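You operate a simulated robot arm through the tools that you are given. There is no shell and no other tool.

Carry out the task below with a simulated robot arm. There is one attempt and no reset: what you move stays moved.

JOB
Turn off the small hot plate, set the bowl on the white plate and wipe up the brown splash.
Fine: Knob to low and switch off before the bowl comes off; spill nothing. Use the yellow scrubber and put it back. What is to be rubbed or washed off counts as gone when no trace of it is left.

It is judged by the outcome, as a careful person would: the job done as asked, and still so three seconds after it is handed in. It fails if anything else is knocked over, pushed out of place, dropped, spilled or broken.

ROBOT AND FRAMES
A 7-joint arm with a two-finger parallel gripper, fixed in place. Base frame: the origin is on the floor under the middle of its stand, x ahead of it, y to its left, z up; the work surface is at about z = 800. Units: mm, degrees, N and s.
It reaches about 964 mm from its shoulder. Its first joint turns from -166.0 to 166.0 degrees. Payload 1.57 kg.
The tool frame sits at the grasp point between the pads (the TCP): z along the fingers, y along the line on which they close. The tips reach 30 mm beyond it. Largest opening 110 mm; finger width 24, thickness 12; the body of the gripper, 48 by 112 mm, starts 78 mm behind the TCP.
Orientation is that of the tool frame in the base frame, as a unit quaternion [w, x, y, z]. With the fingers straight down and closing along the base's y, the tool's x points along the base's -x, its y along +y and its z along -z.

CONTROLS
- The arm moves only by the tool arm_command. Its argument "targets" is a list that holds one entry, the list of rows, each a list of 7 numbers: the shift along the base's x, y, z in mm, then the turn, a rotation vector about the base's x, y, z in degrees, then the gripper command, from -1 (shut) to 1 (fully open), values between in proportion. In form: [[[x, y, z, wx, wy, wz, claw], ...]]. A call has 1 to 20 rows; each row is the pose to reach, as a shift and turn from the pose commanded when the call began. Rows are played at 5 a second. More than 50 mm and 8.6 degrees between two rows, or a gripper value outside its range, and nothing of the call is played. Where a pose cannot be reached the arm comes as near as it can. A force on the tool above 60 N (or 10 N above the force at the start of the call, whichever is more), or a blocked arm, ends the call early, and 0.2 s more pass. The fingers move at their own pace (about 108 mm/s each) and stop on an object; they squeeze with about 43 N. The grip force told is the motor's: it shows also when the fingers shut on nothing. Time passes only in rows, and 0.2 s behind the last, so rows that repeat a pose let the fingers close. The reply holds the time, the measured pose of the TCP, the force on the tool along the base axes, the opening and the grip force, in the units named above and with some noise, with the torque about the TCP (base axes, N m) and any sound that the robot's microphone picked up.
- Cameras (640 x 400 px; columns grow to the right, rows downward): "scene" is fixed at [52.1, 500.2, 1392.3]; the picture's right is [-0.93, -0.37, 0.00], its down [-0.12, 0.30, -0.95] and it looks along [0.35, -0.88, -0.32] (base axes); focal length 310 px, centre (320, 200). "wrist" rides on the gripper at [70, 16, -141] in the tool frame; the picture's right is [-0.23, 0.97, 0.00], its down [-0.86, -0.20, -0.48] and it looks along [-0.47, -0.11, 0.88] (tool axes); focal length 222 px, centre (320, 200). There is no depth. A picture from a camera that has moved, and an enlarged one, comes with that camera's place and axes in the base frame and with its lens.
- grab_frame(camera): a new picture of that camera. It takes no simulated time.
- slide_trunk(by): slides the trunk up (or, below 0, down) by that many mm; the arm rides with it, the base frame stays. It gives what a move gives, with no picture.
- close_up(camera, box): a new picture of the part [left, top, right, bottom] of that camera's present view, enlarged. It takes no simulated time.
- hand_in(): hands the job in; it is judged then, once.

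Places have to be worked out from the pictures, the camera data and where the tool is seen. Open the gripper and draw the arm clear of the work before you hand the job in, unless the task says otherwise.

The tools are called after "Call:" as a command line: name --argument value ..., lists and objects as JSON in quotes. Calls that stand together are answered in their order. arm_command: Moves the arm, as the interface text tells. Its arguments: {"type":"object","properties":{"targets":{"type":"array","items":{"type":"array","items":{"type":"array","items":{"type":"number"}}}}},"required":["targets"]} The other tools are called the same way: slide_trunk (by) moves the trunk up or down; grab_frame (camera) takes a picture; close_up (camera, box) takes an enlarged picture of a part of a camera's view; hand_in () hands the job in.

At the start:

```text
t: 0.0
ee_pos: [422.3, -550.1, 1211.7]
ee_rot: [0.0, 0.0, 1.0, -0.001]
wrist_force: [-0.1, 0.6, 0.3]
ft_torque: [-0.01, 0.04, -0.03]
gripper_width: 110.1
gripper_force: 0.1
trunk travel left (down, up): [-425.0, 185.0]
```

scene: 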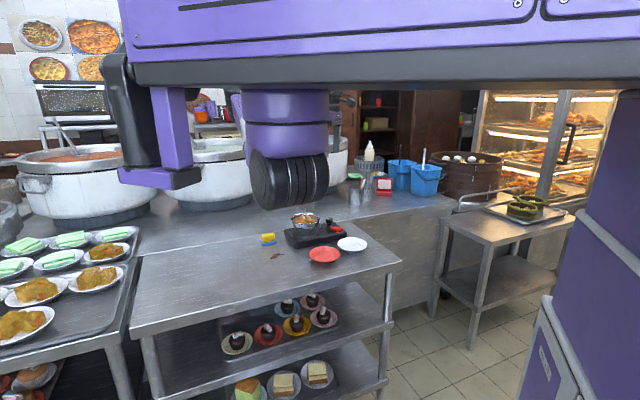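
wrist: 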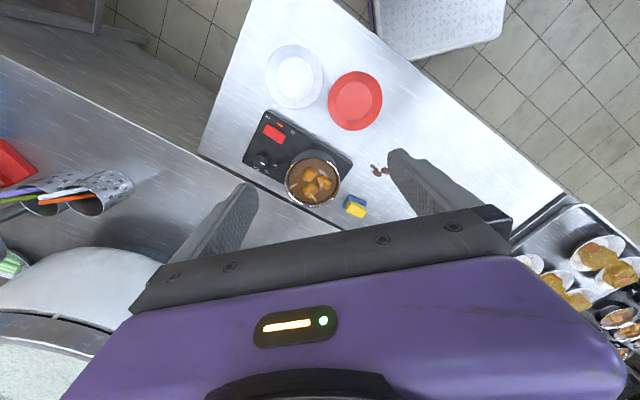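

The pictures show the hot plate with a bowl, a white and a red plate, a sponge and a brown splash on a steel table. I take enlarged views first to see details.

Call:
close_up --camera "wrist" --box '[220, 30, 420, 230]'

Call:
close_up --camera "scene" --box '[240, 190, 400, 290]'

```text
2.00 times, centred on (320, 130) of wrist
camera zoom: at [351.8, -533.3, 1352.4], right [0.23, 0.97, 0.0], down [0.86, -0.2, 0.48], along [0.47, -0.11, -0.88], focal length 444 px, centre (320, 340)
```

zoom: 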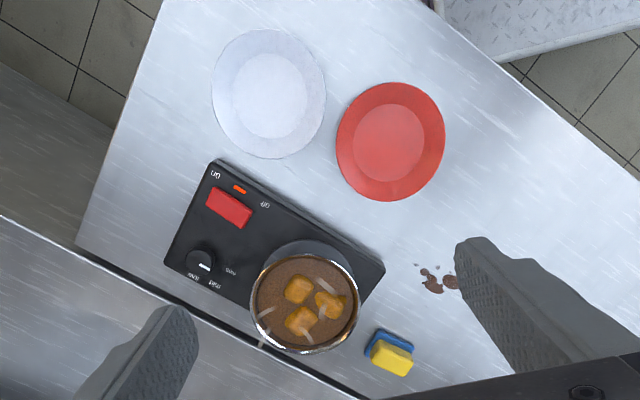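

```text
4.00 times, centred on (320, 240) of scene
camera zoom: at [52.1, 500.2, 1392.3], right [-0.93, -0.37, 0.0], down [-0.12, 0.3, -0.95], along [0.35, -0.88, -0.32], focal length 1241 px, centre (320, 40)
```

zoom: 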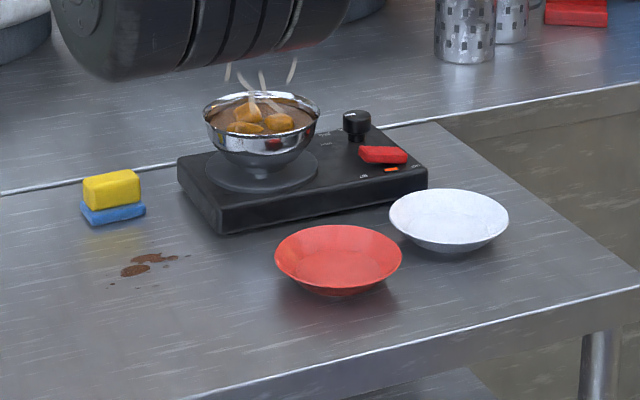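

The hot plate's switch and knob labels are too small to read, so I move the gripper lower and nearer to the switch side (well above everything) for a closer look.

Call:
arm_command --targets '[[[-9, -18, -30, 0, 0, 0, 1], [-18, -36, -60, 0, 0, 0, 1], [-27, -54, -90, 0, 0, 0, 1], [-36, -72, -120, 0, 0, 0, 1], [-45, -90, -150, 0, 0, 0, 1], [-52, -110, -180, 0, 0, 0, 1], [-52, -110, -180, 0, 0, 0, 1]]]'

Call:
grab_frame --camera "wrist"

Call:
grab_frame --camera "scene"

```text
t: 1.6
ee_pos: [370.0, -661.7, 1033.3]
ee_rot: [0.0, 0.0, 1.0, 0.0]
wrist_force: [0.3, -0.5, -0.1]
ft_torque: [0.0, 0.03, -0.02]
gripper_width: 110.2
gripper_force: 0.1
trunk travel left (down, up): [-425.0, 185.0]
```

```text
taken
camera wrist: at [300.4, -644.8, 1173.9], right [0.23, 0.97, 0.0], down [0.86, -0.2, 0.48], along [0.47, -0.11, -0.88], focal length 222 px, centre (320, 200)
```

wrist: 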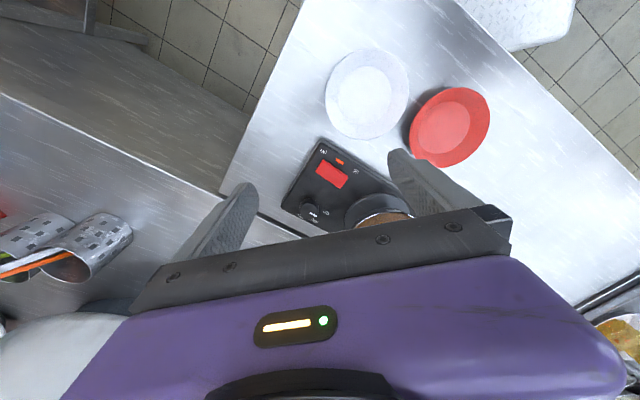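

```text
taken
```

scene: 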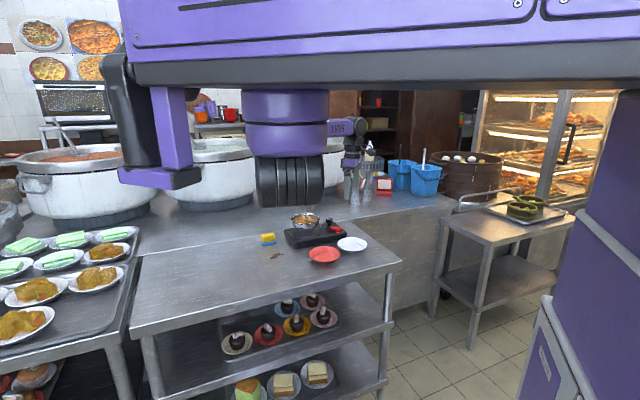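

Call:
close_up --camera "wrist" --box '[270, 130, 430, 230]'

Call:
close_up --camera "scene" --box '[280, 200, 376, 260]'

```text
4.00 times, centred on (350, 180) of wrist
camera zoom: at [300.4, -644.8, 1173.9], right [0.23, 0.97, 0.0], down [0.86, -0.2, 0.48], along [0.47, -0.11, -0.88], focal length 888 px, centre (200, 280)
```

zoom: 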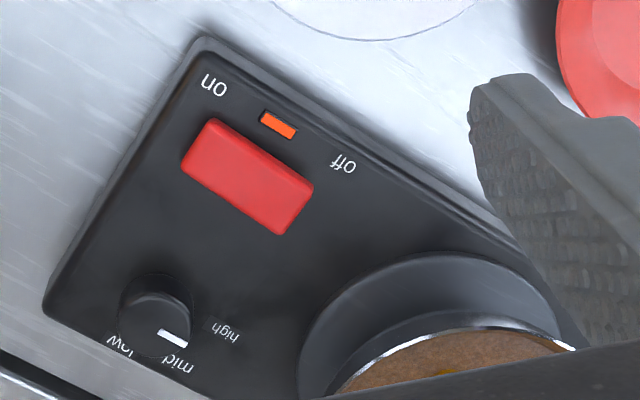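

```text
6.67 times, centred on (328, 230) of scene
camera zoom: at [52.1, 500.2, 1392.3], right [-0.93, -0.37, 0.0], down [-0.12, 0.3, -0.95], along [0.35, -0.88, -0.32], focal length 2068 px, centre (267, 0)
```

zoom: 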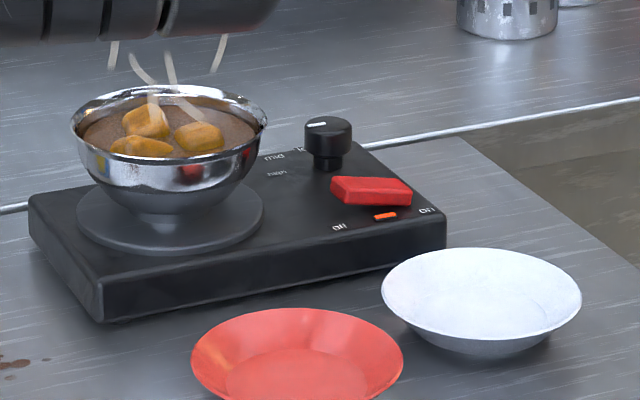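

The knob points between "mid" and "high", and the lamp by the rocker is lit ("on"). I zoom in from the scene camera on the bowl, the scrubber, the knob and the splash to judge their shapes.

Call:
close_up --camera "scene" --box '[284, 206, 332, 236]'

Call:
close_up --camera "scene" --box '[248, 226, 296, 256]'

Call:
close_up --camera "scene" --box '[316, 212, 348, 232]'

Call:
close_up --camera "wrist" --box '[280, 180, 344, 220]'

```text
13.33 times, centred on (308, 221) of scene
camera zoom: at [52.1, 500.2, 1392.3], right [-0.93, -0.37, 0.0], down [-0.12, 0.3, -0.95], along [0.35, -0.88, -0.32], focal length 4136 px, centre (480, -80)
```

zoom: 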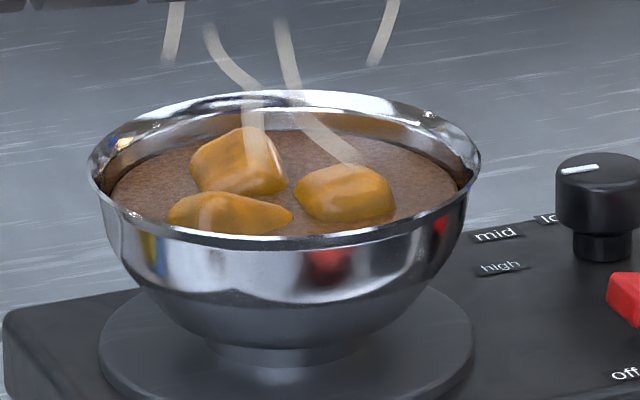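

```text
13.33 times, centred on (272, 241) of scene
camera zoom: at [52.1, 500.2, 1392.3], right [-0.93, -0.37, 0.0], down [-0.12, 0.3, -0.95], along [0.35, -0.88, -0.32], focal length 4136 px, centre (960, -347)
```

zoom: 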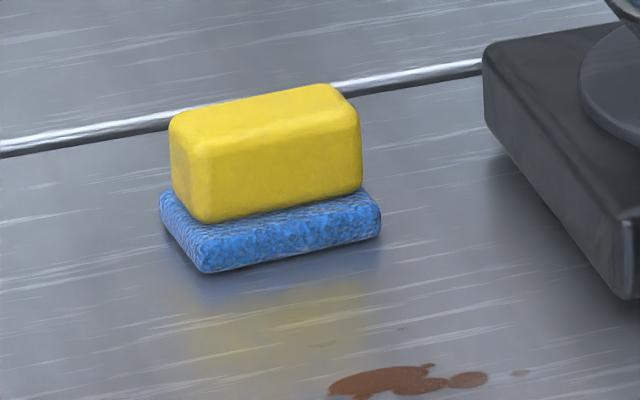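

```text
16.00 times, centred on (332, 222) of scene
camera zoom: at [52.1, 500.2, 1392.3], right [-0.93, -0.37, 0.0], down [-0.12, 0.3, -0.95], along [0.35, -0.88, -0.32], focal length 4963 px, centre (128, -152)
```

zoom: 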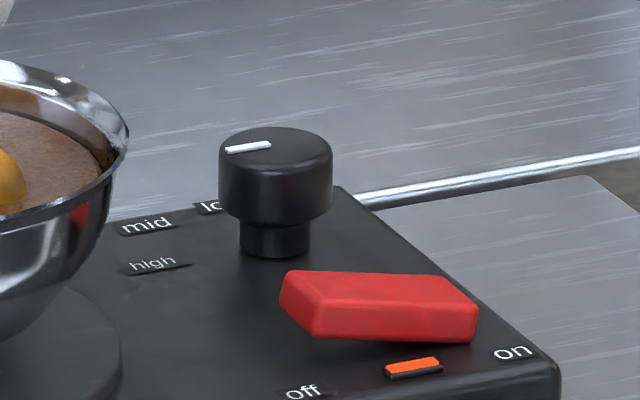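

```text
10.00 times, centred on (312, 200) of wrist
camera zoom: at [300.4, -644.8, 1173.9], right [0.23, 0.97, 0.0], down [0.86, -0.2, 0.48], along [0.47, -0.11, -0.88], focal length 2221 px, centre (400, 200)
```

zoom: 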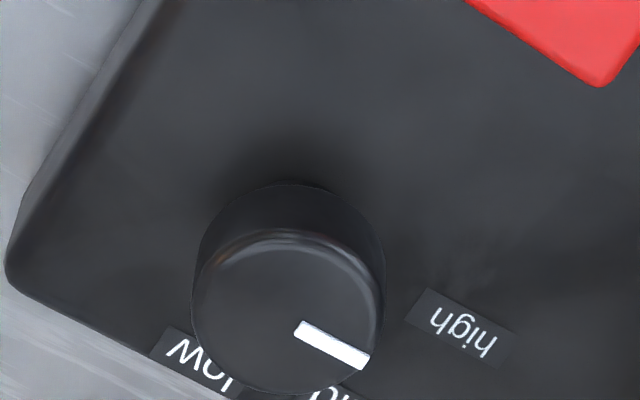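

From the views, the hot plate is turned about 45°. The knob's axis is near (485, -706) with its top at z≈858, the mark points at "high", and "low" is about 90° clockwise seen from above. I move over the knob, turn the tool by +45° and narrow the gripper, so that I can check the alignment.

Call:
arm_command --targets '[[[20, -8, -8, 0, 0, 7.5, 0.6], [40, -16, -16, 0, 0, 15, 0.3], [60, -24, -24, 0, 0, 22.5, 0.09], [80, -32, -32, 0, 0, 30, 0.09], [100, -40, -40, 0, 0, 37.5, 0.09], [115, -46, -52, 0, 0, 45, 0.09], [115, -46, -52, 0, 0, 45, 0.09]]]'

Call:
grab_frame --camera "wrist"

Call:
close_up --camera "scene" --box '[280, 180, 376, 240]'

```text
t: 3.2
ee_pos: [484.1, -702.3, 977.6]
ee_rot: [0.0, -0.383, 0.924, 0.0]
wrist_force: [0.1, -0.2, 0.6]
ft_torque: [0.01, 0.01, -0.03]
gripper_width: 60.0
gripper_force: 0.1
out of reach, approached as far as the arm can: row 6, 7
trunk travel left (down, up): [-425.0, 185.0]
```

```text
taken
camera wrist: at [422.9, -738.4, 1120.0], right [-0.53, 0.85, 0.0], down [0.75, 0.46, 0.48], along [0.41, 0.25, -0.88], focal length 222 px, centre (320, 200)
```

wrist: 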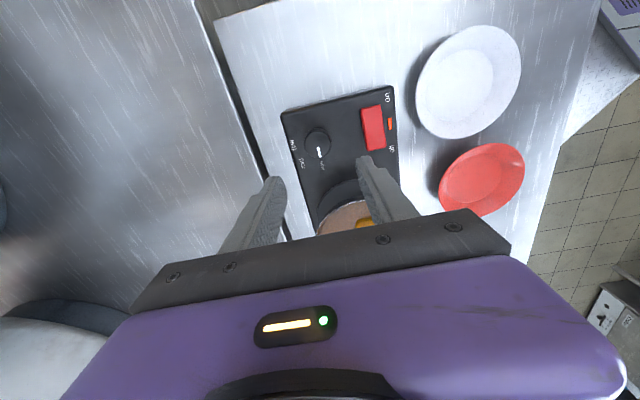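

```text
6.67 times, centred on (328, 210) of scene
camera zoom: at [52.1, 500.2, 1392.3], right [-0.93, -0.37, 0.0], down [-0.12, 0.3, -0.95], along [0.35, -0.88, -0.32], focal length 2068 px, centre (267, 133)
```

zoom: 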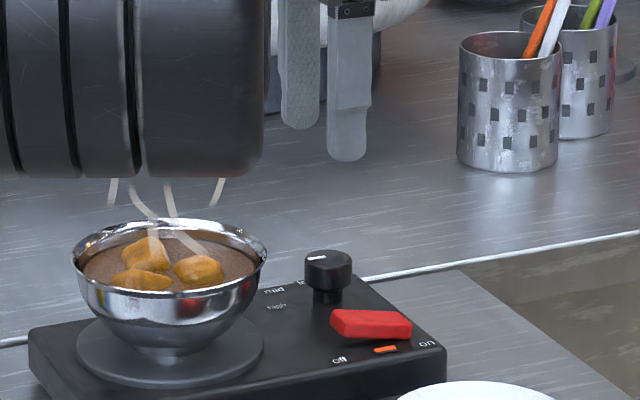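

Rows 6–7 were at the edge of the reach, so the trunk needs lowering. I look at the whole scene first to see how the arm's links lie.

Call:
grab_frame --camera "scene"

Call:
close_up --camera "wrist" --box '[270, 80, 430, 180]'

```text
taken
```

scene: 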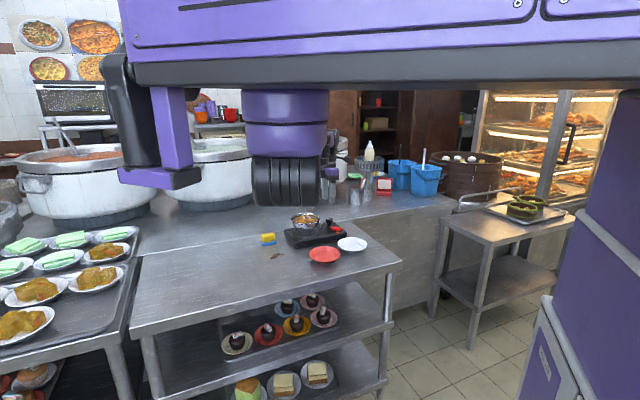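

```text
4.00 times, centred on (350, 130) of wrist
camera zoom: at [422.9, -738.4, 1120.0], right [-0.53, 0.85, 0.0], down [0.75, 0.46, 0.48], along [0.41, 0.25, -0.88], focal length 888 px, centre (200, 480)
```

zoom: 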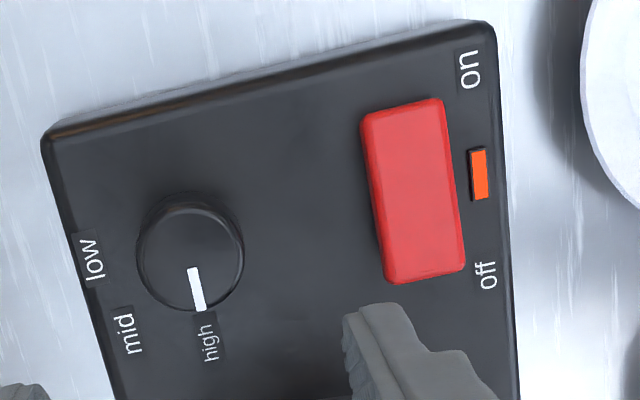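

The arm hangs from a shoulder somewhere around z≈1250 and is nearly stretched. Nothing lies below the gripper at z≈890 except the knob (top ≈858), so I lower the trunk by 50 mm and see how the pose comes out.

Call:
slide_trunk --by -50

Call:
grab_frame --camera "scene"

```text
t: 4.1
ee_pos: [484.3, -701.9, 929.4]
ee_rot: [0.0, -0.382, 0.924, 0.0]
wrist_force: [0.2, 0.0, 0.3]
ft_torque: [0.04, -0.03, -0.01]
gripper_width: 59.8
gripper_force: 0.1
trunk travel left (down, up): [-375.0, 235.0]
```

```text
taken
```

scene: 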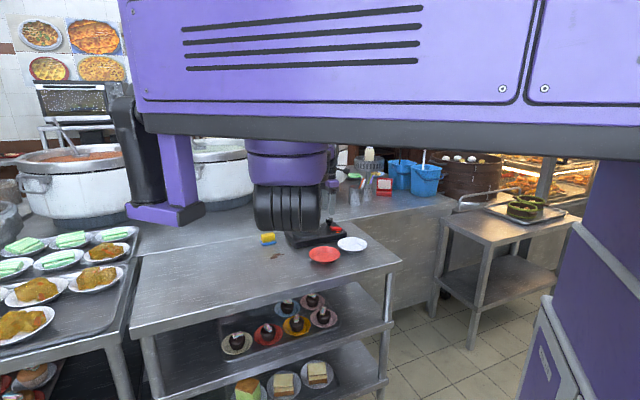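

The trunk came down 50 mm and the shoulder cylinder is now seen in front of the bowl. I hold the pose for two rows to see where the arm settles and whether the pose is now in reach.

Call:
arm_command --targets '[[[0, 0, 0, 0, 0, 0, 0.09], [0, 0, 0, 0, 0, 0, 0.09]]]'

Call:
close_up --camera "wrist" --box '[270, 80, 430, 180]'

Call:
grab_frame --camera "wrist"

```text
t: 4.7
ee_pos: [482.7, -700.9, 929.2]
ee_rot: [0.0, -0.383, 0.924, 0.0]
wrist_force: [-0.1, 0.5, -0.4]
ft_torque: [-0.01, -0.02, 0.0]
gripper_width: 59.8
gripper_force: 0.1
trunk travel left (down, up): [-375.0, 235.0]
```

```text
4.00 times, centred on (350, 130) of wrist
camera zoom: at [422.9, -738.4, 1070.3], right [-0.53, 0.85, 0.0], down [0.75, 0.46, 0.48], along [0.41, 0.25, -0.88], focal length 888 px, centre (200, 480)
```

zoom: 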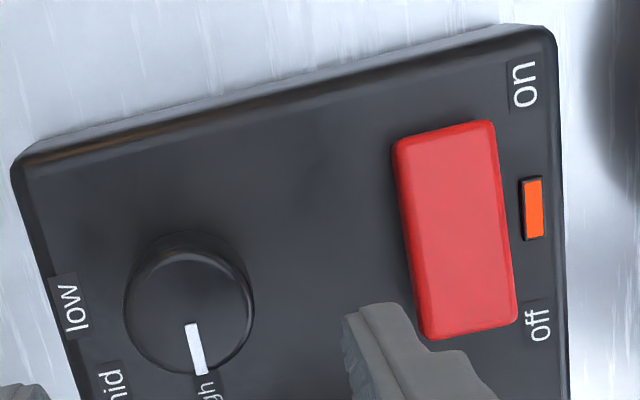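

```text
taken
camera wrist: at [422.9, -738.4, 1070.3], right [-0.53, 0.85, 0.0], down [0.75, 0.46, 0.48], along [0.41, 0.25, -0.88], focal length 222 px, centre (320, 200)
```

wrist: 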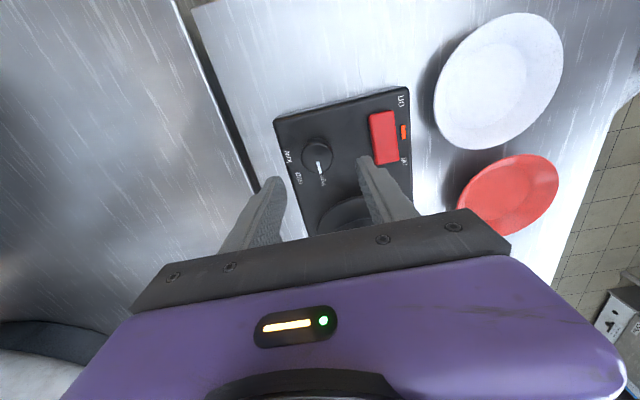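

Triangulating from two heights puts the knob's top centre near (482, -705, 861); the TCP is at about (484, -700). I raise the arm 40 mm while shifting to that spot, to learn whether the reach grows when the wrist is higher relative to the trunk.

Call:
arm_command --targets '[[[0, 0, 20, 0, 0, 0, 0.09], [0, 0, 40, 0, 0, 0, 0.09], [-2, -5, 40, 0, 0, 0, 0.09], [-2, -5, 40, 0, 0, 0, 0.09]]]'

Call:
close_up --camera "wrist" --box '[270, 80, 430, 180]'

```text
t: 5.7
ee_pos: [481.4, -703.8, 967.7]
ee_rot: [0.0, -0.383, 0.924, 0.0]
wrist_force: [0.1, -0.4, -0.5]
ft_torque: [-0.02, 0.0, 0.03]
gripper_width: 60.2
gripper_force: 0.0
out of reach, approached as far as the arm can: row 3, 4
trunk travel left (down, up): [-375.0, 235.0]
```

```text
4.00 times, centred on (350, 130) of wrist
camera zoom: at [419.5, -740.0, 1109.4], right [-0.53, 0.85, 0.0], down [0.75, 0.46, 0.48], along [0.41, 0.25, -0.88], focal length 888 px, centre (200, 480)
```

zoom: 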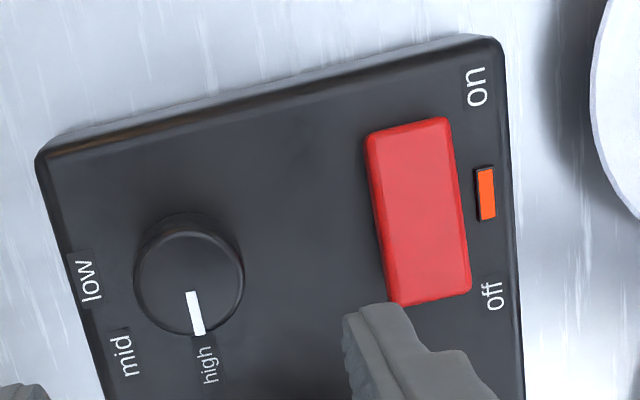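

The TCP sits about 4 mm short of the knob with a vertical tool, so a small tilt (about 4.5°, fingertips outward) will give the reach. First I lower the trunk by 60 mm, which leaves the tips at z≈878, above the knob top (≈861).

Call:
slide_trunk --by -60

Call:
arm_command --targets '[[[0, 0, 10, -2.2, -0.5, 0, 0.09], [0, 0, 10, -4.4, -1.0, 0, 0.09], [1.7, -3.2, 10, -4.4, -1.0, 0, 0.09], [1.7, -3.2, 10, -4.4, -1.0, 0, 0.09]]]'

Call:
close_up --camera "wrist" --box '[240, 100, 400, 200]'

```text
t: 6.7
ee_pos: [481.1, -703.8, 907.6]
ee_rot: [0.0, -0.383, 0.924, 0.001]
wrist_force: [0.0, 0.6, 0.0]
ft_torque: [-0.01, -0.04, 0.01]
gripper_width: 59.6
gripper_force: 0.0
trunk travel left (down, up): [-315.0, 295.0]
```

```text
t: 7.7
ee_pos: [482.3, -706.4, 919.4]
ee_rot: [-0.007, -0.382, 0.923, -0.039]
wrist_force: [0.8, 0.3, -0.5]
ft_torque: [-0.02, 0.03, 0.0]
gripper_width: 59.9
gripper_force: 0.0
trunk travel left (down, up): [-315.0, 295.0]
```

```text
4.00 times, centred on (320, 150) of wrist
camera zoom: at [418.6, -731.9, 1060.7], right [-0.53, 0.85, -0.07], down [0.74, 0.5, 0.45], along [0.42, 0.18, -0.89], focal length 888 px, centre (320, 400)
```

zoom: 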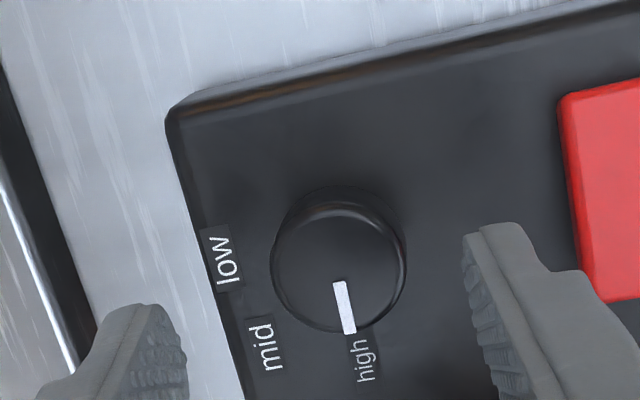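

The knob shows about 4 mm to the right of the tool axis, which agrees with an axis at (481.7, -705.6) once the tilt is counted. I descend around the cap with the fingers still open, tips to about z 845.

Call:
arm_command --targets '[[[-0.7, 1.1, -10, 0, 0, 0, 0.09], [-0.7, 1.1, -20, 0, 0, 0, 0.0], [-0.7, 1.1, -30, 0, 0, 0, 0.0], [-0.7, 1.1, -37, 0, 0, 0, 0.0], [-0.7, 1.1, -43, 0, 0, 0, 0.0], [-0.7, 1.1, -43, 0, 0, 0, 0.0]]]'

Call:
close_up --camera "wrist" --box '[240, 120, 400, 220]'

```text
t: 9.1
ee_pos: [480.6, -705.6, 875.8]
ee_rot: [-0.007, -0.382, 0.923, -0.039]
wrist_force: [0.3, -0.4, 0.1]
ft_torque: [0.01, 0.01, 0.0]
gripper_width: 55.0
gripper_force: 0.1
trunk travel left (down, up): [-315.0, 295.0]
```

```text
4.00 times, centred on (320, 170) of wrist
camera zoom: at [417.2, -731.2, 1017.2], right [-0.53, 0.85, -0.07], down [0.74, 0.5, 0.45], along [0.42, 0.18, -0.89], focal length 888 px, centre (320, 320)
```

zoom: 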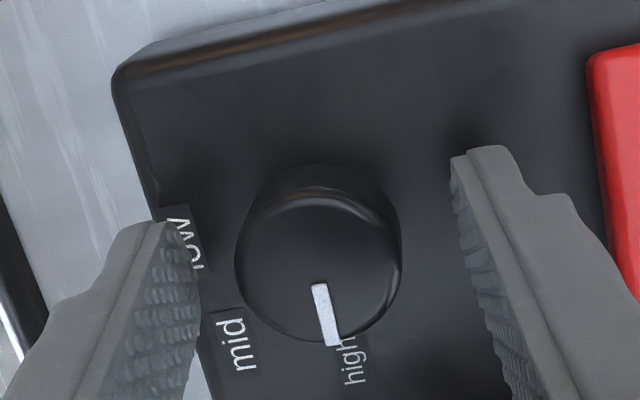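

The knob is centred between the fingers. I close on it now and check the grip before turning.

Call:
arm_command --targets '[[[0, 0, 0, 0, 0, 0, -0.3], [0, 0, 0, 0, 0, 0, -0.6], [0, 0, 0, 0, 0, 0, -1], [0, 0, 0, 0, 0, 0, -1]]]'

Call:
close_up --camera "wrist" --box '[240, 120, 400, 220]'

```text
t: 10.1
ee_pos: [481.8, -705.8, 873.8]
ee_rot: [-0.007, -0.382, 0.923, -0.039]
wrist_force: [-0.6, 1.8, 0.2]
ft_torque: [0.47, 0.3, -0.01]
gripper_width: 31.4
gripper_force: 39.7
trunk travel left (down, up): [-315.0, 295.0]
```

```text
4.00 times, centred on (320, 170) of wrist
camera zoom: at [417.1, -731.1, 1017.2], right [-0.53, 0.85, -0.07], down [0.74, 0.5, 0.45], along [0.42, 0.18, -0.89], focal length 888 px, centre (320, 320)
```

zoom: 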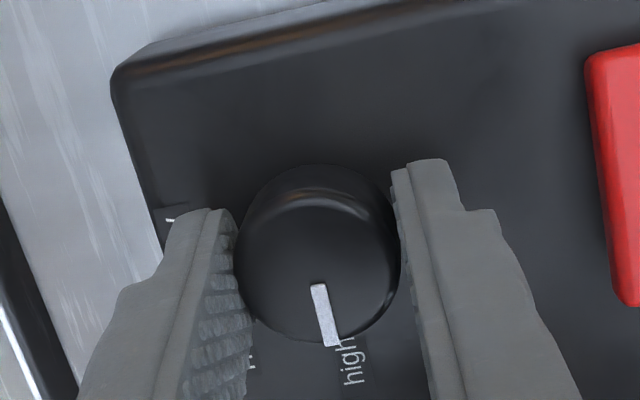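

The knob is gripped (31 mm wide, 40 N) and the hot plate has not moved. I turn about the tool axis clockwise in steps up to 81°, then look.

Call:
arm_command --targets '[[[0, 0, 0, 0.129, -0.568, -7.378, -1], [0, 0, 0, 0.258, -1.136, -14.756, -1], [0, 0, 0, 0.387, -1.704, -22.134, -1], [0, 0, 0, 0.516, -2.272, -29.512, -1], [0, 0, 0, 0.645, -2.84, -36.89, -1], [0, 0, 0, 0.774, -3.408, -44.268, -1], [0, 0, 0, 0.903, -3.976, -51.646, -1], [0, 0, 0, 1.032, -4.544, -59.024, -1], [0, 0, 0, 1.161, -5.112, -66.402, -1], [0, 0, 0, 1.29, -5.68, -73.78, -1], [0, 0, 0, 1.419, -6.248, -81.158, -1], [0, 0, 0, 1.419, -6.248, -81.158, -1]]]'

Call:
close_up --camera "wrist" --box '[240, 120, 400, 220]'

```text
t: 12.7
ee_pos: [481.7, -705.4, 874.6]
ee_rot: [0.021, 0.312, 0.949, -0.034]
wrist_force: [-1.3, -3.3, -0.4]
ft_torque: [0.6, 0.24, 0.01]
gripper_width: 31.4
gripper_force: 39.9
trunk travel left (down, up): [-315.0, 295.0]
```

```text
4.00 times, centred on (320, 170) of wrist
camera zoom: at [432.9, -639.3, 1011.0], right [0.76, 0.65, -0.04], down [0.56, -0.63, 0.54], along [0.33, -0.43, -0.84], focal length 888 px, centre (320, 320)
```

zoom: 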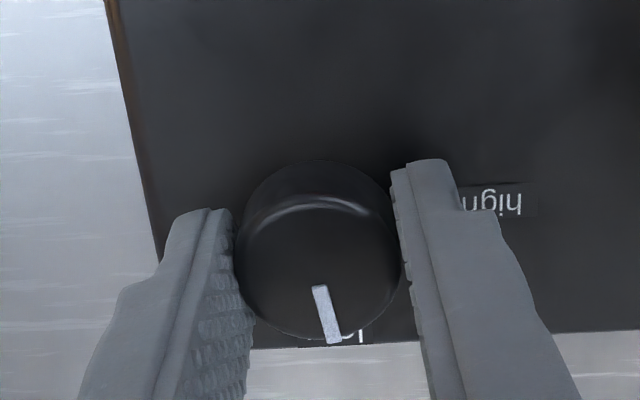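

The mark followed to about -41°; "low" lies at about -44°. I turn about 3.5° more and check the reading for a stop.

Call:
arm_command --targets '[[[0, 0, 0, 0.03, -0.13, -1.75, -1], [0, 0, 0, 0.061, -0.269, -3.49, -1], [0, 0, 0, 0.061, -0.269, -3.49, -1]]]'

```text
t: 13.5
ee_pos: [483.1, -705.7, 876.1]
ee_rot: [0.022, 0.34, 0.94, -0.034]
wrist_force: [1.7, -7.8, -0.1]
ft_torque: [0.71, 0.42, -0.03]
gripper_width: 31.2
gripper_force: 40.0
trunk travel left (down, up): [-315.0, 295.0]
```

No stop was felt and the torque about the vertical is nil. I open the fingers and rise straight up, then look at the mark.

Call:
arm_command --targets '[[[0, 0, 0, 0, 0, 0, -0.2], [0, 0, 0, 0, 0, 0, 0.0], [0, 0, 0, 0, 0, 0, 0.0], [0, 0, 15, 0, 0, 0, 0.0], [0, 0, 30, 0, 0, 0, 0.0], [0, 0, 60, 0, 0, 0, 0.0], [0, 0, 80, 0, 0, 0, 0.0], [0, 0, 80, 0, 0, 0, 0.0]]]'

Call:
close_up --camera "wrist" --box '[240, 80, 400, 180]'

Call:
grab_frame --camera "wrist"

```text
t: 15.3
ee_pos: [481.0, -706.2, 955.2]
ee_rot: [0.021, 0.341, 0.939, -0.032]
wrist_force: [-0.3, -0.1, 0.6]
ft_torque: [0.0, 0.01, 0.0]
gripper_width: 55.0
gripper_force: 0.1
trunk travel left (down, up): [-315.0, 295.0]
```

```text
4.00 times, centred on (320, 130) of wrist
camera zoom: at [435.7, -637.1, 1090.9], right [0.8, 0.6, -0.03], down [0.52, -0.66, 0.54], along [0.3, -0.45, -0.84], focal length 888 px, centre (320, 480)
```

zoom: 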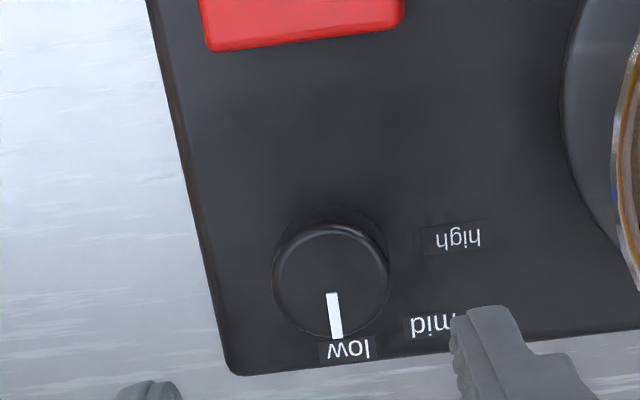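

```text
taken
camera wrist: at [435.7, -637.1, 1090.9], right [0.8, 0.6, -0.03], down [0.52, -0.66, 0.54], along [0.3, -0.45, -0.84], focal length 222 px, centre (320, 200)
```

wrist: 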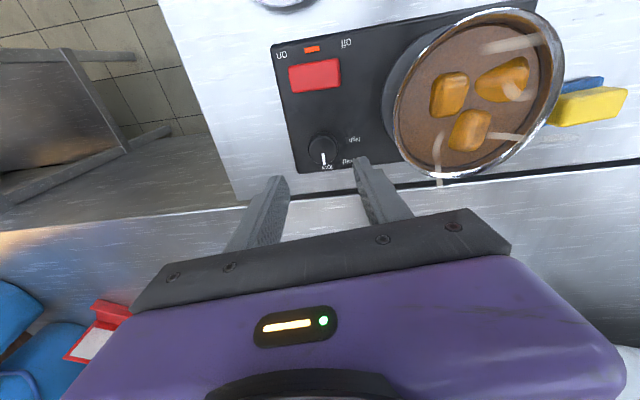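

The mark now points at "low". Next I move over the "off" half of the rocker, near (443, -645), with the tool vertical and the fingers shut, tips still above it.

Call:
arm_command --targets '[[[-8, 12, 0, 1, 0.2, 0, -0.3], [-16, 24, -5, 2, 0.45, 0, -0.7], [-24, 36, -10, 3, 0.7, 0, -1], [-32, 48, -17, 4, 0.9, 0, -1], [-38.3, 58.4, -25, 4.4, 1.0, 0, -1], [-38.3, 58.4, -40, 4.4, 1.0, 0, -1], [-38.3, 58.4, -40, 4.4, 1.0, 0, -1]]]'

Call:
close_up --camera "wrist" --box '[240, 100, 400, 200]'

Call:
grab_frame --camera "scene"

```text
t: 16.9
ee_pos: [443.7, -646.0, 914.9]
ee_rot: [0.0, 0.341, 0.94, 0.0]
wrist_force: [0.3, 0.4, 0.2]
ft_torque: [0.0, 0.0, 0.0]
gripper_width: 0.0
gripper_force: 21.0
trunk travel left (down, up): [-315.0, 295.0]
```

```text
4.00 times, centred on (320, 150) of wrist
camera zoom: at [400.3, -588.5, 1055.8], right [0.8, 0.6, 0.0], down [0.53, -0.7, 0.48], along [0.29, -0.38, -0.88], focal length 888 px, centre (320, 400)
```

zoom: 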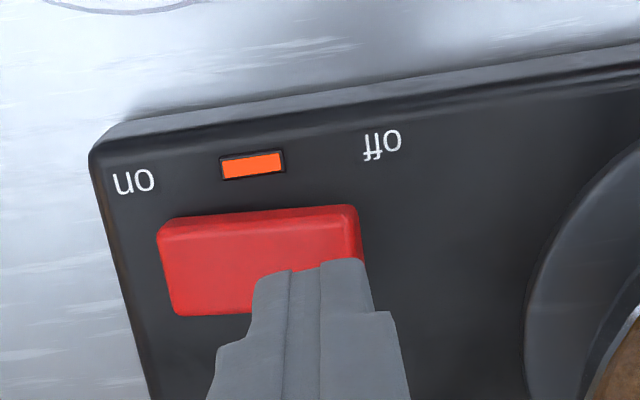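

```text
taken
```

scene: 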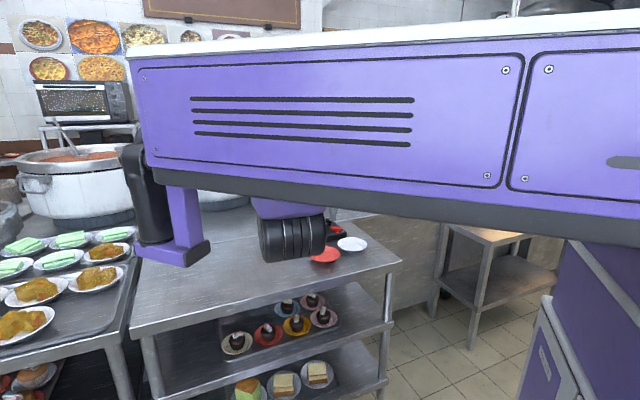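

The closed tips are above the middle of the rocker's "off" half (projected press point ≈ 60 % of the way to its end). I press straight down in small steps.

Call:
arm_command --targets '[[[0, 0, -15, 0, 0, 0, -1], [0, 0, -28, 0, 0, 0, -1], [0, 0, -32, 0, 0, 0, -1], [0, 0, -35, 0, 0, 0, -1], [0, 0, -38, 0, 0, 0, -1], [0, 0, -40, 0, 0, 0, -1], [0, 0, -42, 0, 0, 0, -1]]]'

Call:
close_up --camera "wrist" --box '[240, 100, 400, 200]'

```text
t: 18.4
ee_pos: [444.4, -646.0, 880.9]
ee_rot: [0.002, 0.341, 0.94, 0.0]
wrist_force: [-0.7, 18.7, 25.1]
ft_torque: [0.48, 0.33, -0.23]
gripper_width: 0.0
gripper_force: 21.7
trunk travel left (down, up): [-315.0, 295.0]
stopped in row 7: the force on the tool passed its limit at 63 N (the readings are from after the stop); the commanded pose is now the measured one
```

```text
4.00 times, centred on (320, 150) of wrist
camera zoom: at [401.0, -588.0, 1022.1], right [0.8, 0.6, 0.0], down [0.53, -0.7, 0.48], along [0.29, -0.38, -0.88], focal length 888 px, centre (320, 400)
```

zoom: 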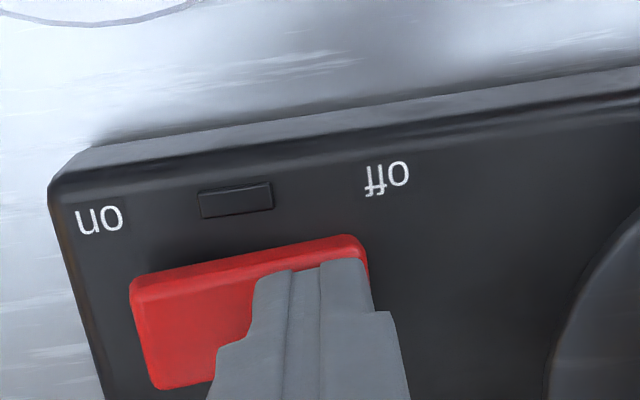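

The lamp has gone out, so the switch is off. I lift straight up and confirm it stays off.

Call:
arm_command --targets '[[[0, 0, 8, 0, 0, 0, -1], [0, 0, 30, 0, 0, 0, -1], [0, 0, 70, 0, 0, 0, -1], [0, 0, 110, 0, 0, 0, -1], [0, 0, 150, 0, 0, 0, -1], [0, 0, 150, 0, 0, 0, -1]]]'

Call:
grab_frame --camera "wrist"

Call:
close_up --camera "wrist" --box '[240, 60, 400, 160]'

```text
t: 19.8
ee_pos: [444.8, -647.9, 1027.5]
ee_rot: [0.002, 0.34, 0.94, -0.001]
wrist_force: [-0.1, 0.5, -0.3]
ft_torque: [0.01, -0.05, -0.01]
gripper_width: 0.0
gripper_force: 21.4
trunk travel left (down, up): [-315.0, 295.0]
```

```text
taken
camera wrist: at [400.5, -588.5, 1168.9], right [0.8, 0.6, 0.0], down [0.53, -0.7, 0.48], along [0.29, -0.38, -0.88], focal length 222 px, centre (320, 200)
```

wrist: 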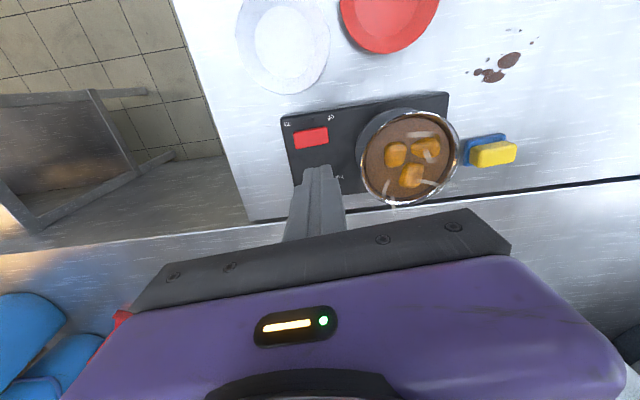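

```text
4.00 times, centred on (320, 110) of wrist
camera zoom: at [400.5, -588.5, 1168.9], right [0.8, 0.6, 0.0], down [0.53, -0.7, 0.48], along [0.29, -0.38, -0.88], focal length 888 px, centre (320, 560)
```

zoom: 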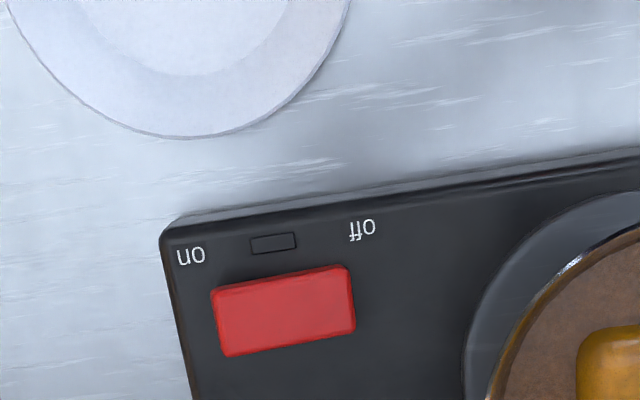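

The switch stays off. Now I study the bowl from this view, and the scrubber and splash too.

Call:
close_up --camera "wrist" --box '[330, 110, 490, 210]'

Call:
close_up --camera "wrist" --box '[440, 30, 568, 110]'

Call:
close_up --camera "wrist" --box '[440, 110, 536, 170]'

Call:
close_up --camera "wrist" --box '[220, 0, 380, 100]'

```text
4.00 times, centred on (410, 160) of wrist
camera zoom: at [400.5, -588.5, 1168.9], right [0.8, 0.6, 0.0], down [0.53, -0.7, 0.48], along [0.29, -0.38, -0.88], focal length 888 px, centre (-40, 360)
```

zoom: 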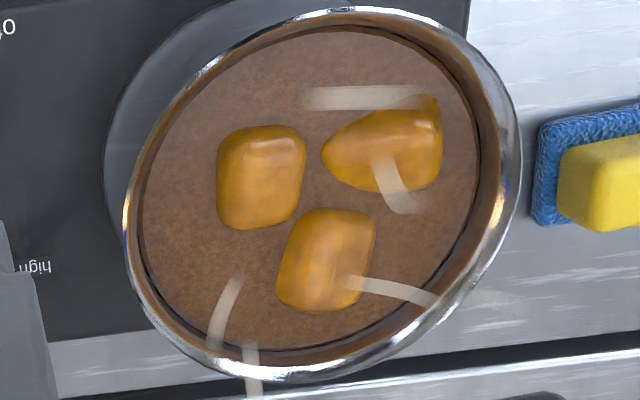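

```text
5.00 times, centred on (504, 70) of wrist
camera zoom: at [400.5, -588.5, 1168.9], right [0.8, 0.6, 0.0], down [0.53, -0.7, 0.48], along [0.29, -0.38, -0.88], focal length 1111 px, centre (-600, 850)
```

zoom: 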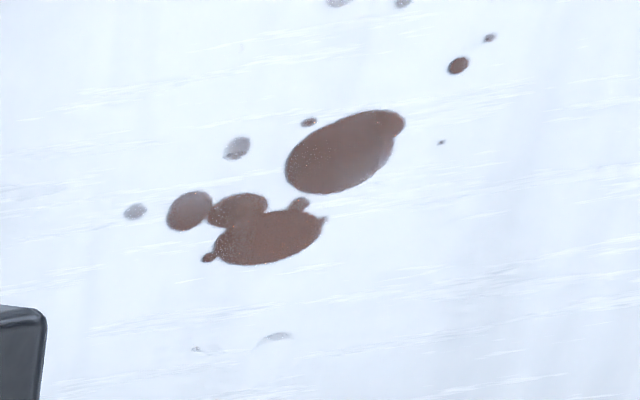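

```text
6.67 times, centred on (488, 140) of wrist
camera zoom: at [400.5, -588.5, 1168.9], right [0.8, 0.6, 0.0], down [0.53, -0.7, 0.48], along [0.29, -0.38, -0.88], focal length 1481 px, centre (-800, 600)
```

zoom: 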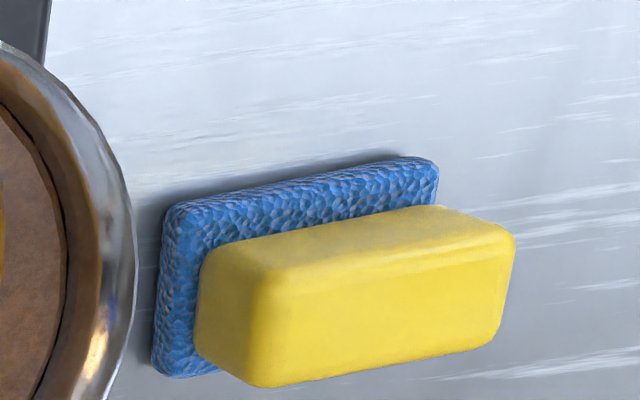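

```text
4.00 times, centred on (300, 50) of wrist
camera zoom: at [400.5, -588.5, 1168.9], right [0.8, 0.6, 0.0], down [0.53, -0.7, 0.48], along [0.29, -0.38, -0.88], focal length 888 px, centre (400, 800)
```

zoom: 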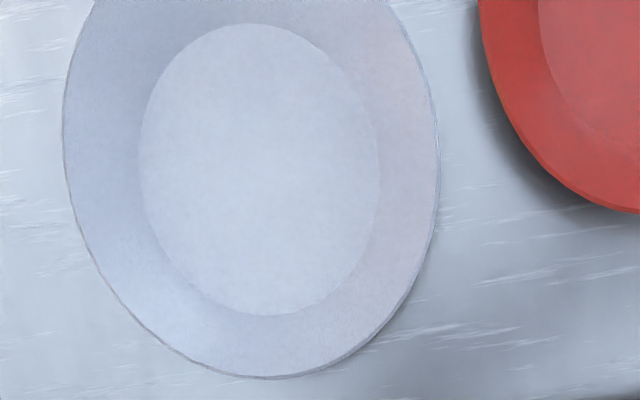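

Everything is off. The bowl is about 122 mm wide at the rim (too wide to straddle), with chunks near its middle and +y side, so I plan a rim pinch at azimuth ≈123° (toward the robot), where it is free of chunks. I go above that rim point, turning to yaw +33° and opening the fingers part-way.

Call:
arm_command --targets '[[[6, 10, 0, 0, 0, 7.3, -1], [12, 20, 0, 0, 0, 14.6, -0.8], [18, 30, 0, 0, 0, 21.9, -0.5], [24, 40, 0, 0, 0, 29.2, -0.2], [31, 50, 0, 0, 0, 36.5, 0], [38, 60, 0, 0, 0, 43.8, 0], [44, 70, 0, 0, 0, 51, 0], [50, 80, 0, 0, 0, 58.3, 0], [56, 90, 0, 0, 0, 65.6, 0], [62, 101, 0, 0, 0, 72.9, 0], [62, 101, 0, 0, 0, 72.9, 0]]]'

Call:
grab_frame --camera "wrist"

Call:
close_up --camera "wrist" --box '[220, 80, 420, 205]'

```text
t: 22.2
ee_pos: [507.6, -548.0, 1028.4]
ee_rot: [0.002, -0.286, 0.958, 0.001]
wrist_force: [0.3, 0.1, 0.5]
ft_torque: [0.0, 0.06, 0.01]
gripper_width: 54.8
gripper_force: 0.1
trunk travel left (down, up): [-315.0, 295.0]
```

```text
taken
camera wrist: at [439.6, -571.2, 1169.7], right [-0.34, 0.94, 0.0], down [0.82, 0.3, 0.48], along [0.45, 0.17, -0.88], focal length 222 px, centre (320, 200)
```

wrist: 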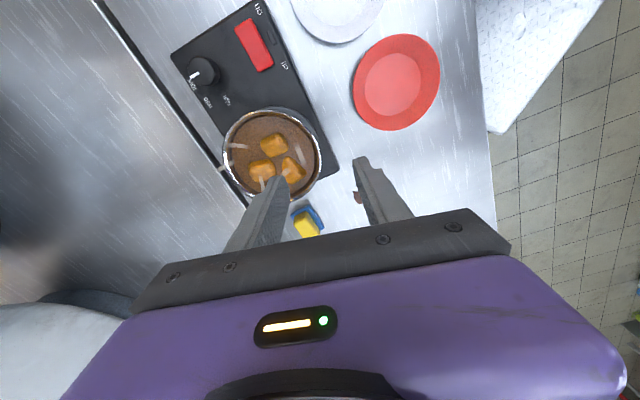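

```text
3.20 times, centred on (320, 142) of wrist
camera zoom: at [439.6, -571.2, 1169.7], right [-0.34, 0.94, 0.0], down [0.82, 0.3, 0.48], along [0.45, 0.17, -0.88], focal length 711 px, centre (320, 384)
```

zoom: 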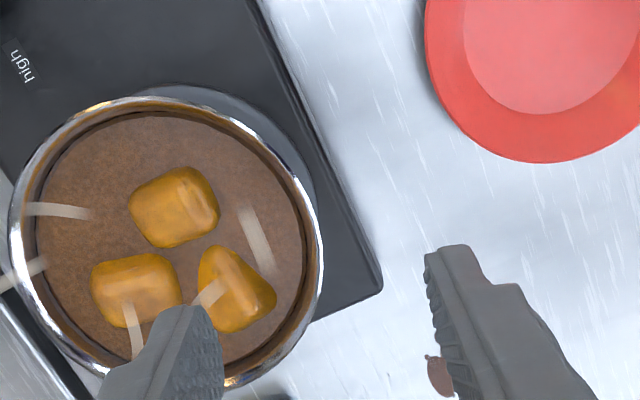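

Fitting the rim in two views gives the bowl's centre at about (547, -596), rim z≈902, rim radius 61, wall leaning ≈20°. The widest chunk-free gap is at azimuth ≈133°, so I turn 10° more, then tilt 20° so the pads follow the wall, staying about 40 mm above the rim.

Call:
arm_command --targets '[[[-4, 4, -10, 0, 0, 5, -0.2], [-9, 8, -20, 0, 0, 9.9, -0.5], [-9, 8, -20, 0, 0, 9.9, -0.53]]]'

Call:
arm_command --targets '[[[-3, 2, -12, -4.9, -4.5, 0, -0.53], [-6, 4, -24, -9.8, -9.1, 0, -0.53], [-9, 5, -36, -14.6, -13.6, 0, -0.53], [-9.4, 5, -36, -14.6, -13.6, 0, -0.53]]]'

Call:
grab_frame --camera "wrist"

Call:
close_up --camera "wrist" --box '[200, 100, 400, 225]'

```text
t: 23.0
ee_pos: [497.0, -539.8, 1009.1]
ee_rot: [0.001, -0.368, 0.93, 0.0]
wrist_force: [0.8, -0.3, -0.3]
ft_torque: [0.0, 0.03, -0.01]
gripper_width: 25.8
gripper_force: 0.1
trunk travel left (down, up): [-315.0, 295.0]
```

```text
t: 24.0
ee_pos: [487.8, -534.6, 971.9]
ee_rot: [0.064, -0.361, 0.916, -0.161]
wrist_force: [-0.4, 0.5, -0.1]
ft_torque: [-0.03, 0.03, -0.03]
gripper_width: 26.0
gripper_force: 0.0
trunk travel left (down, up): [-315.0, 295.0]
```

```text
taken
camera wrist: at [393.2, -534.7, 1099.4], right [-0.46, 0.82, -0.33], down [0.64, 0.57, 0.52], along [0.62, 0.02, -0.79], focal length 222 px, centre (320, 200)
```

wrist: 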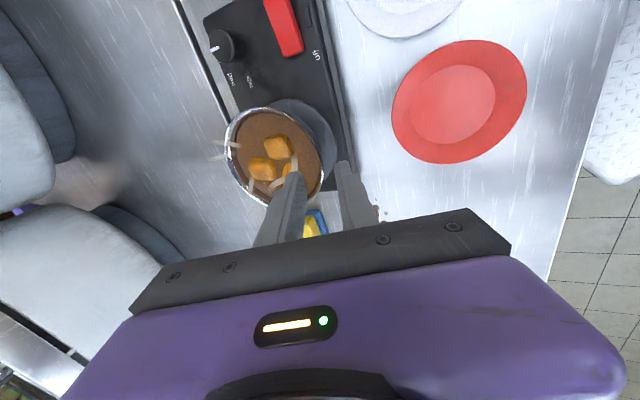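

```text
3.20 times, centred on (300, 162) of wrist
camera zoom: at [393.2, -534.7, 1099.4], right [-0.46, 0.82, -0.33], down [0.64, 0.57, 0.52], along [0.62, 0.02, -0.79], focal length 711 px, centre (384, 320)
```

zoom: 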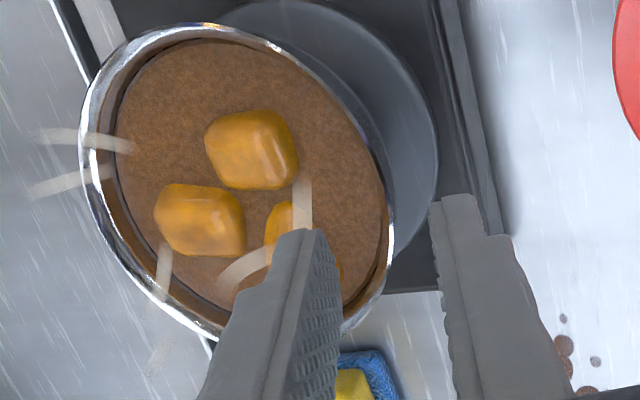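

The tool axis should cross the rim near column 385, row 192 of that enlarged view, which is right on the rim's edge. I zoom further to check the centring on the wall.

Call:
close_up --camera "wrist" --box '[296, 140, 344, 170]'

```text
13.33 times, centred on (320, 155) of wrist
camera zoom: at [393.2, -534.7, 1099.4], right [-0.46, 0.82, -0.33], down [0.64, 0.57, 0.52], along [0.62, 0.02, -0.79], focal length 2962 px, centre (320, 800)
```

zoom: 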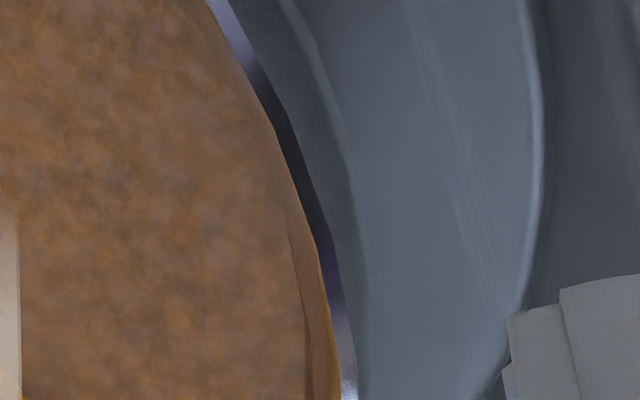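

The axis lands on the rim wall within about 1 mm. I go down along the tool axis by 50 mm, which should bring the tips about 5 mm below the rim on both sides, and watch the force.

Call:
arm_command --targets '[[[2.8, -3, -11.3, 0, 0, 0, -0.53], [5.6, -6, -22.6, 0, 0, 0, -0.53], [7.9, -8.5, -32, 0, 0, 0, -0.53], [9.8, -10.5, -39.5, 0, 0, 0, -0.53], [11.65, -12.5, -47, 0, 0, 0, -0.53], [11.65, -12.5, -47, 0, 0, 0, -0.53]]]'

Call:
close_up --camera "wrist" --box '[240, 130, 400, 230]'

Call:
grab_frame --camera "scene"

```text
t: 25.4
ee_pos: [499.7, -546.9, 925.6]
ee_rot: [0.065, -0.361, 0.916, -0.161]
wrist_force: [0.4, -0.2, -0.7]
ft_torque: [0.0, 0.0, -0.01]
gripper_width: 25.8
gripper_force: 0.0
trunk travel left (down, up): [-315.0, 295.0]
```

```text
4.00 times, centred on (320, 180) of wrist
camera zoom: at [404.9, -547.2, 1052.6], right [-0.46, 0.82, -0.33], down [0.64, 0.57, 0.52], along [0.62, 0.03, -0.79], focal length 888 px, centre (320, 280)
```

zoom: 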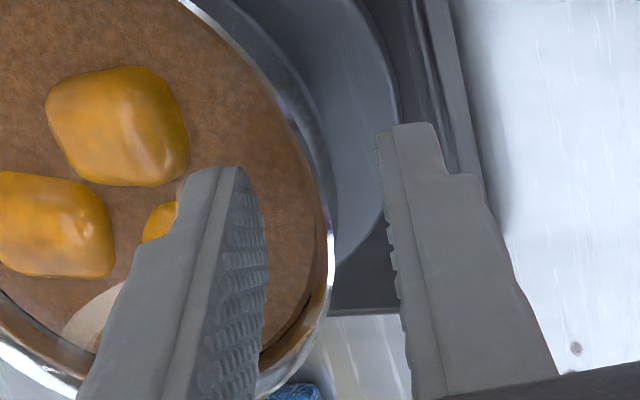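

```text
taken
```

scene: 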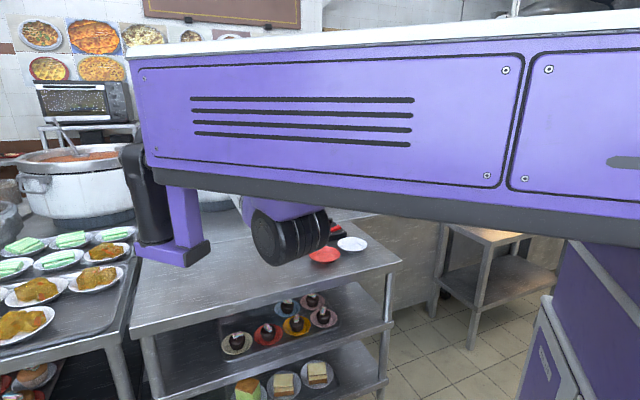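

The fingers straddle the wall, which is centred between them, and nothing is touched yet. I narrow the gap to 20 mm and go 4 mm deeper, checking for contact with the soup.

Call:
arm_command --targets '[[[0, 0, 0, 0, 0, 0, -0.636], [0.5, -0.5, -1.9, 0, 0, 0, -0.636], [0.95, -1.0, -3.8, 0, 0, 0, -0.636], [0.95, -1.0, -3.8, 0, 0, 0, -0.636]]]'

Call:
arm_command --targets '[[[0.5, -0.5, -1.9, 0, 0, 0, -0.636], [0.95, -1.0, -3.8, 0, 0, 0, -0.636], [0.95, -1.0, -3.8, 0, 0, 0, -0.636]]]'

Call:
close_up --camera "wrist" --box '[240, 130, 400, 230]'

```text
t: 26.4
ee_pos: [500.3, -547.8, 922.2]
ee_rot: [0.065, -0.362, 0.916, -0.161]
wrist_force: [0.5, -0.5, -0.4]
ft_torque: [0.01, 0.02, 0.01]
gripper_width: 19.9
gripper_force: 0.0
trunk travel left (down, up): [-315.0, 295.0]
```

```text
t: 27.2
ee_pos: [501.8, -548.4, 918.2]
ee_rot: [0.065, -0.362, 0.916, -0.161]
wrist_force: [0.5, 0.0, -0.3]
ft_torque: [0.0, 0.0, -0.02]
gripper_width: 20.1
gripper_force: 0.0
trunk travel left (down, up): [-315.0, 295.0]
```

```text
4.00 times, centred on (320, 180) of wrist
camera zoom: at [407.0, -548.7, 1045.1], right [-0.46, 0.82, -0.33], down [0.64, 0.57, 0.52], along [0.62, 0.03, -0.79], focal length 888 px, centre (320, 280)
```

zoom: 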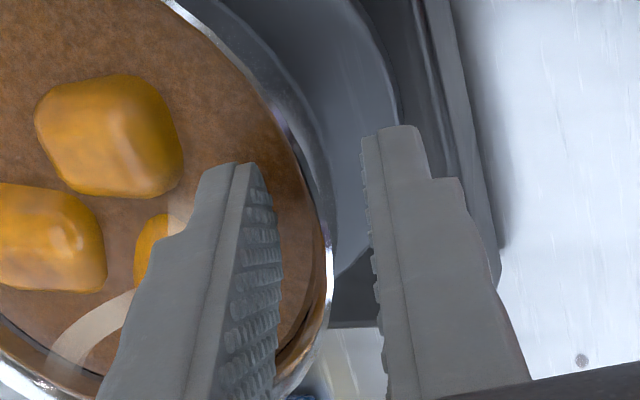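

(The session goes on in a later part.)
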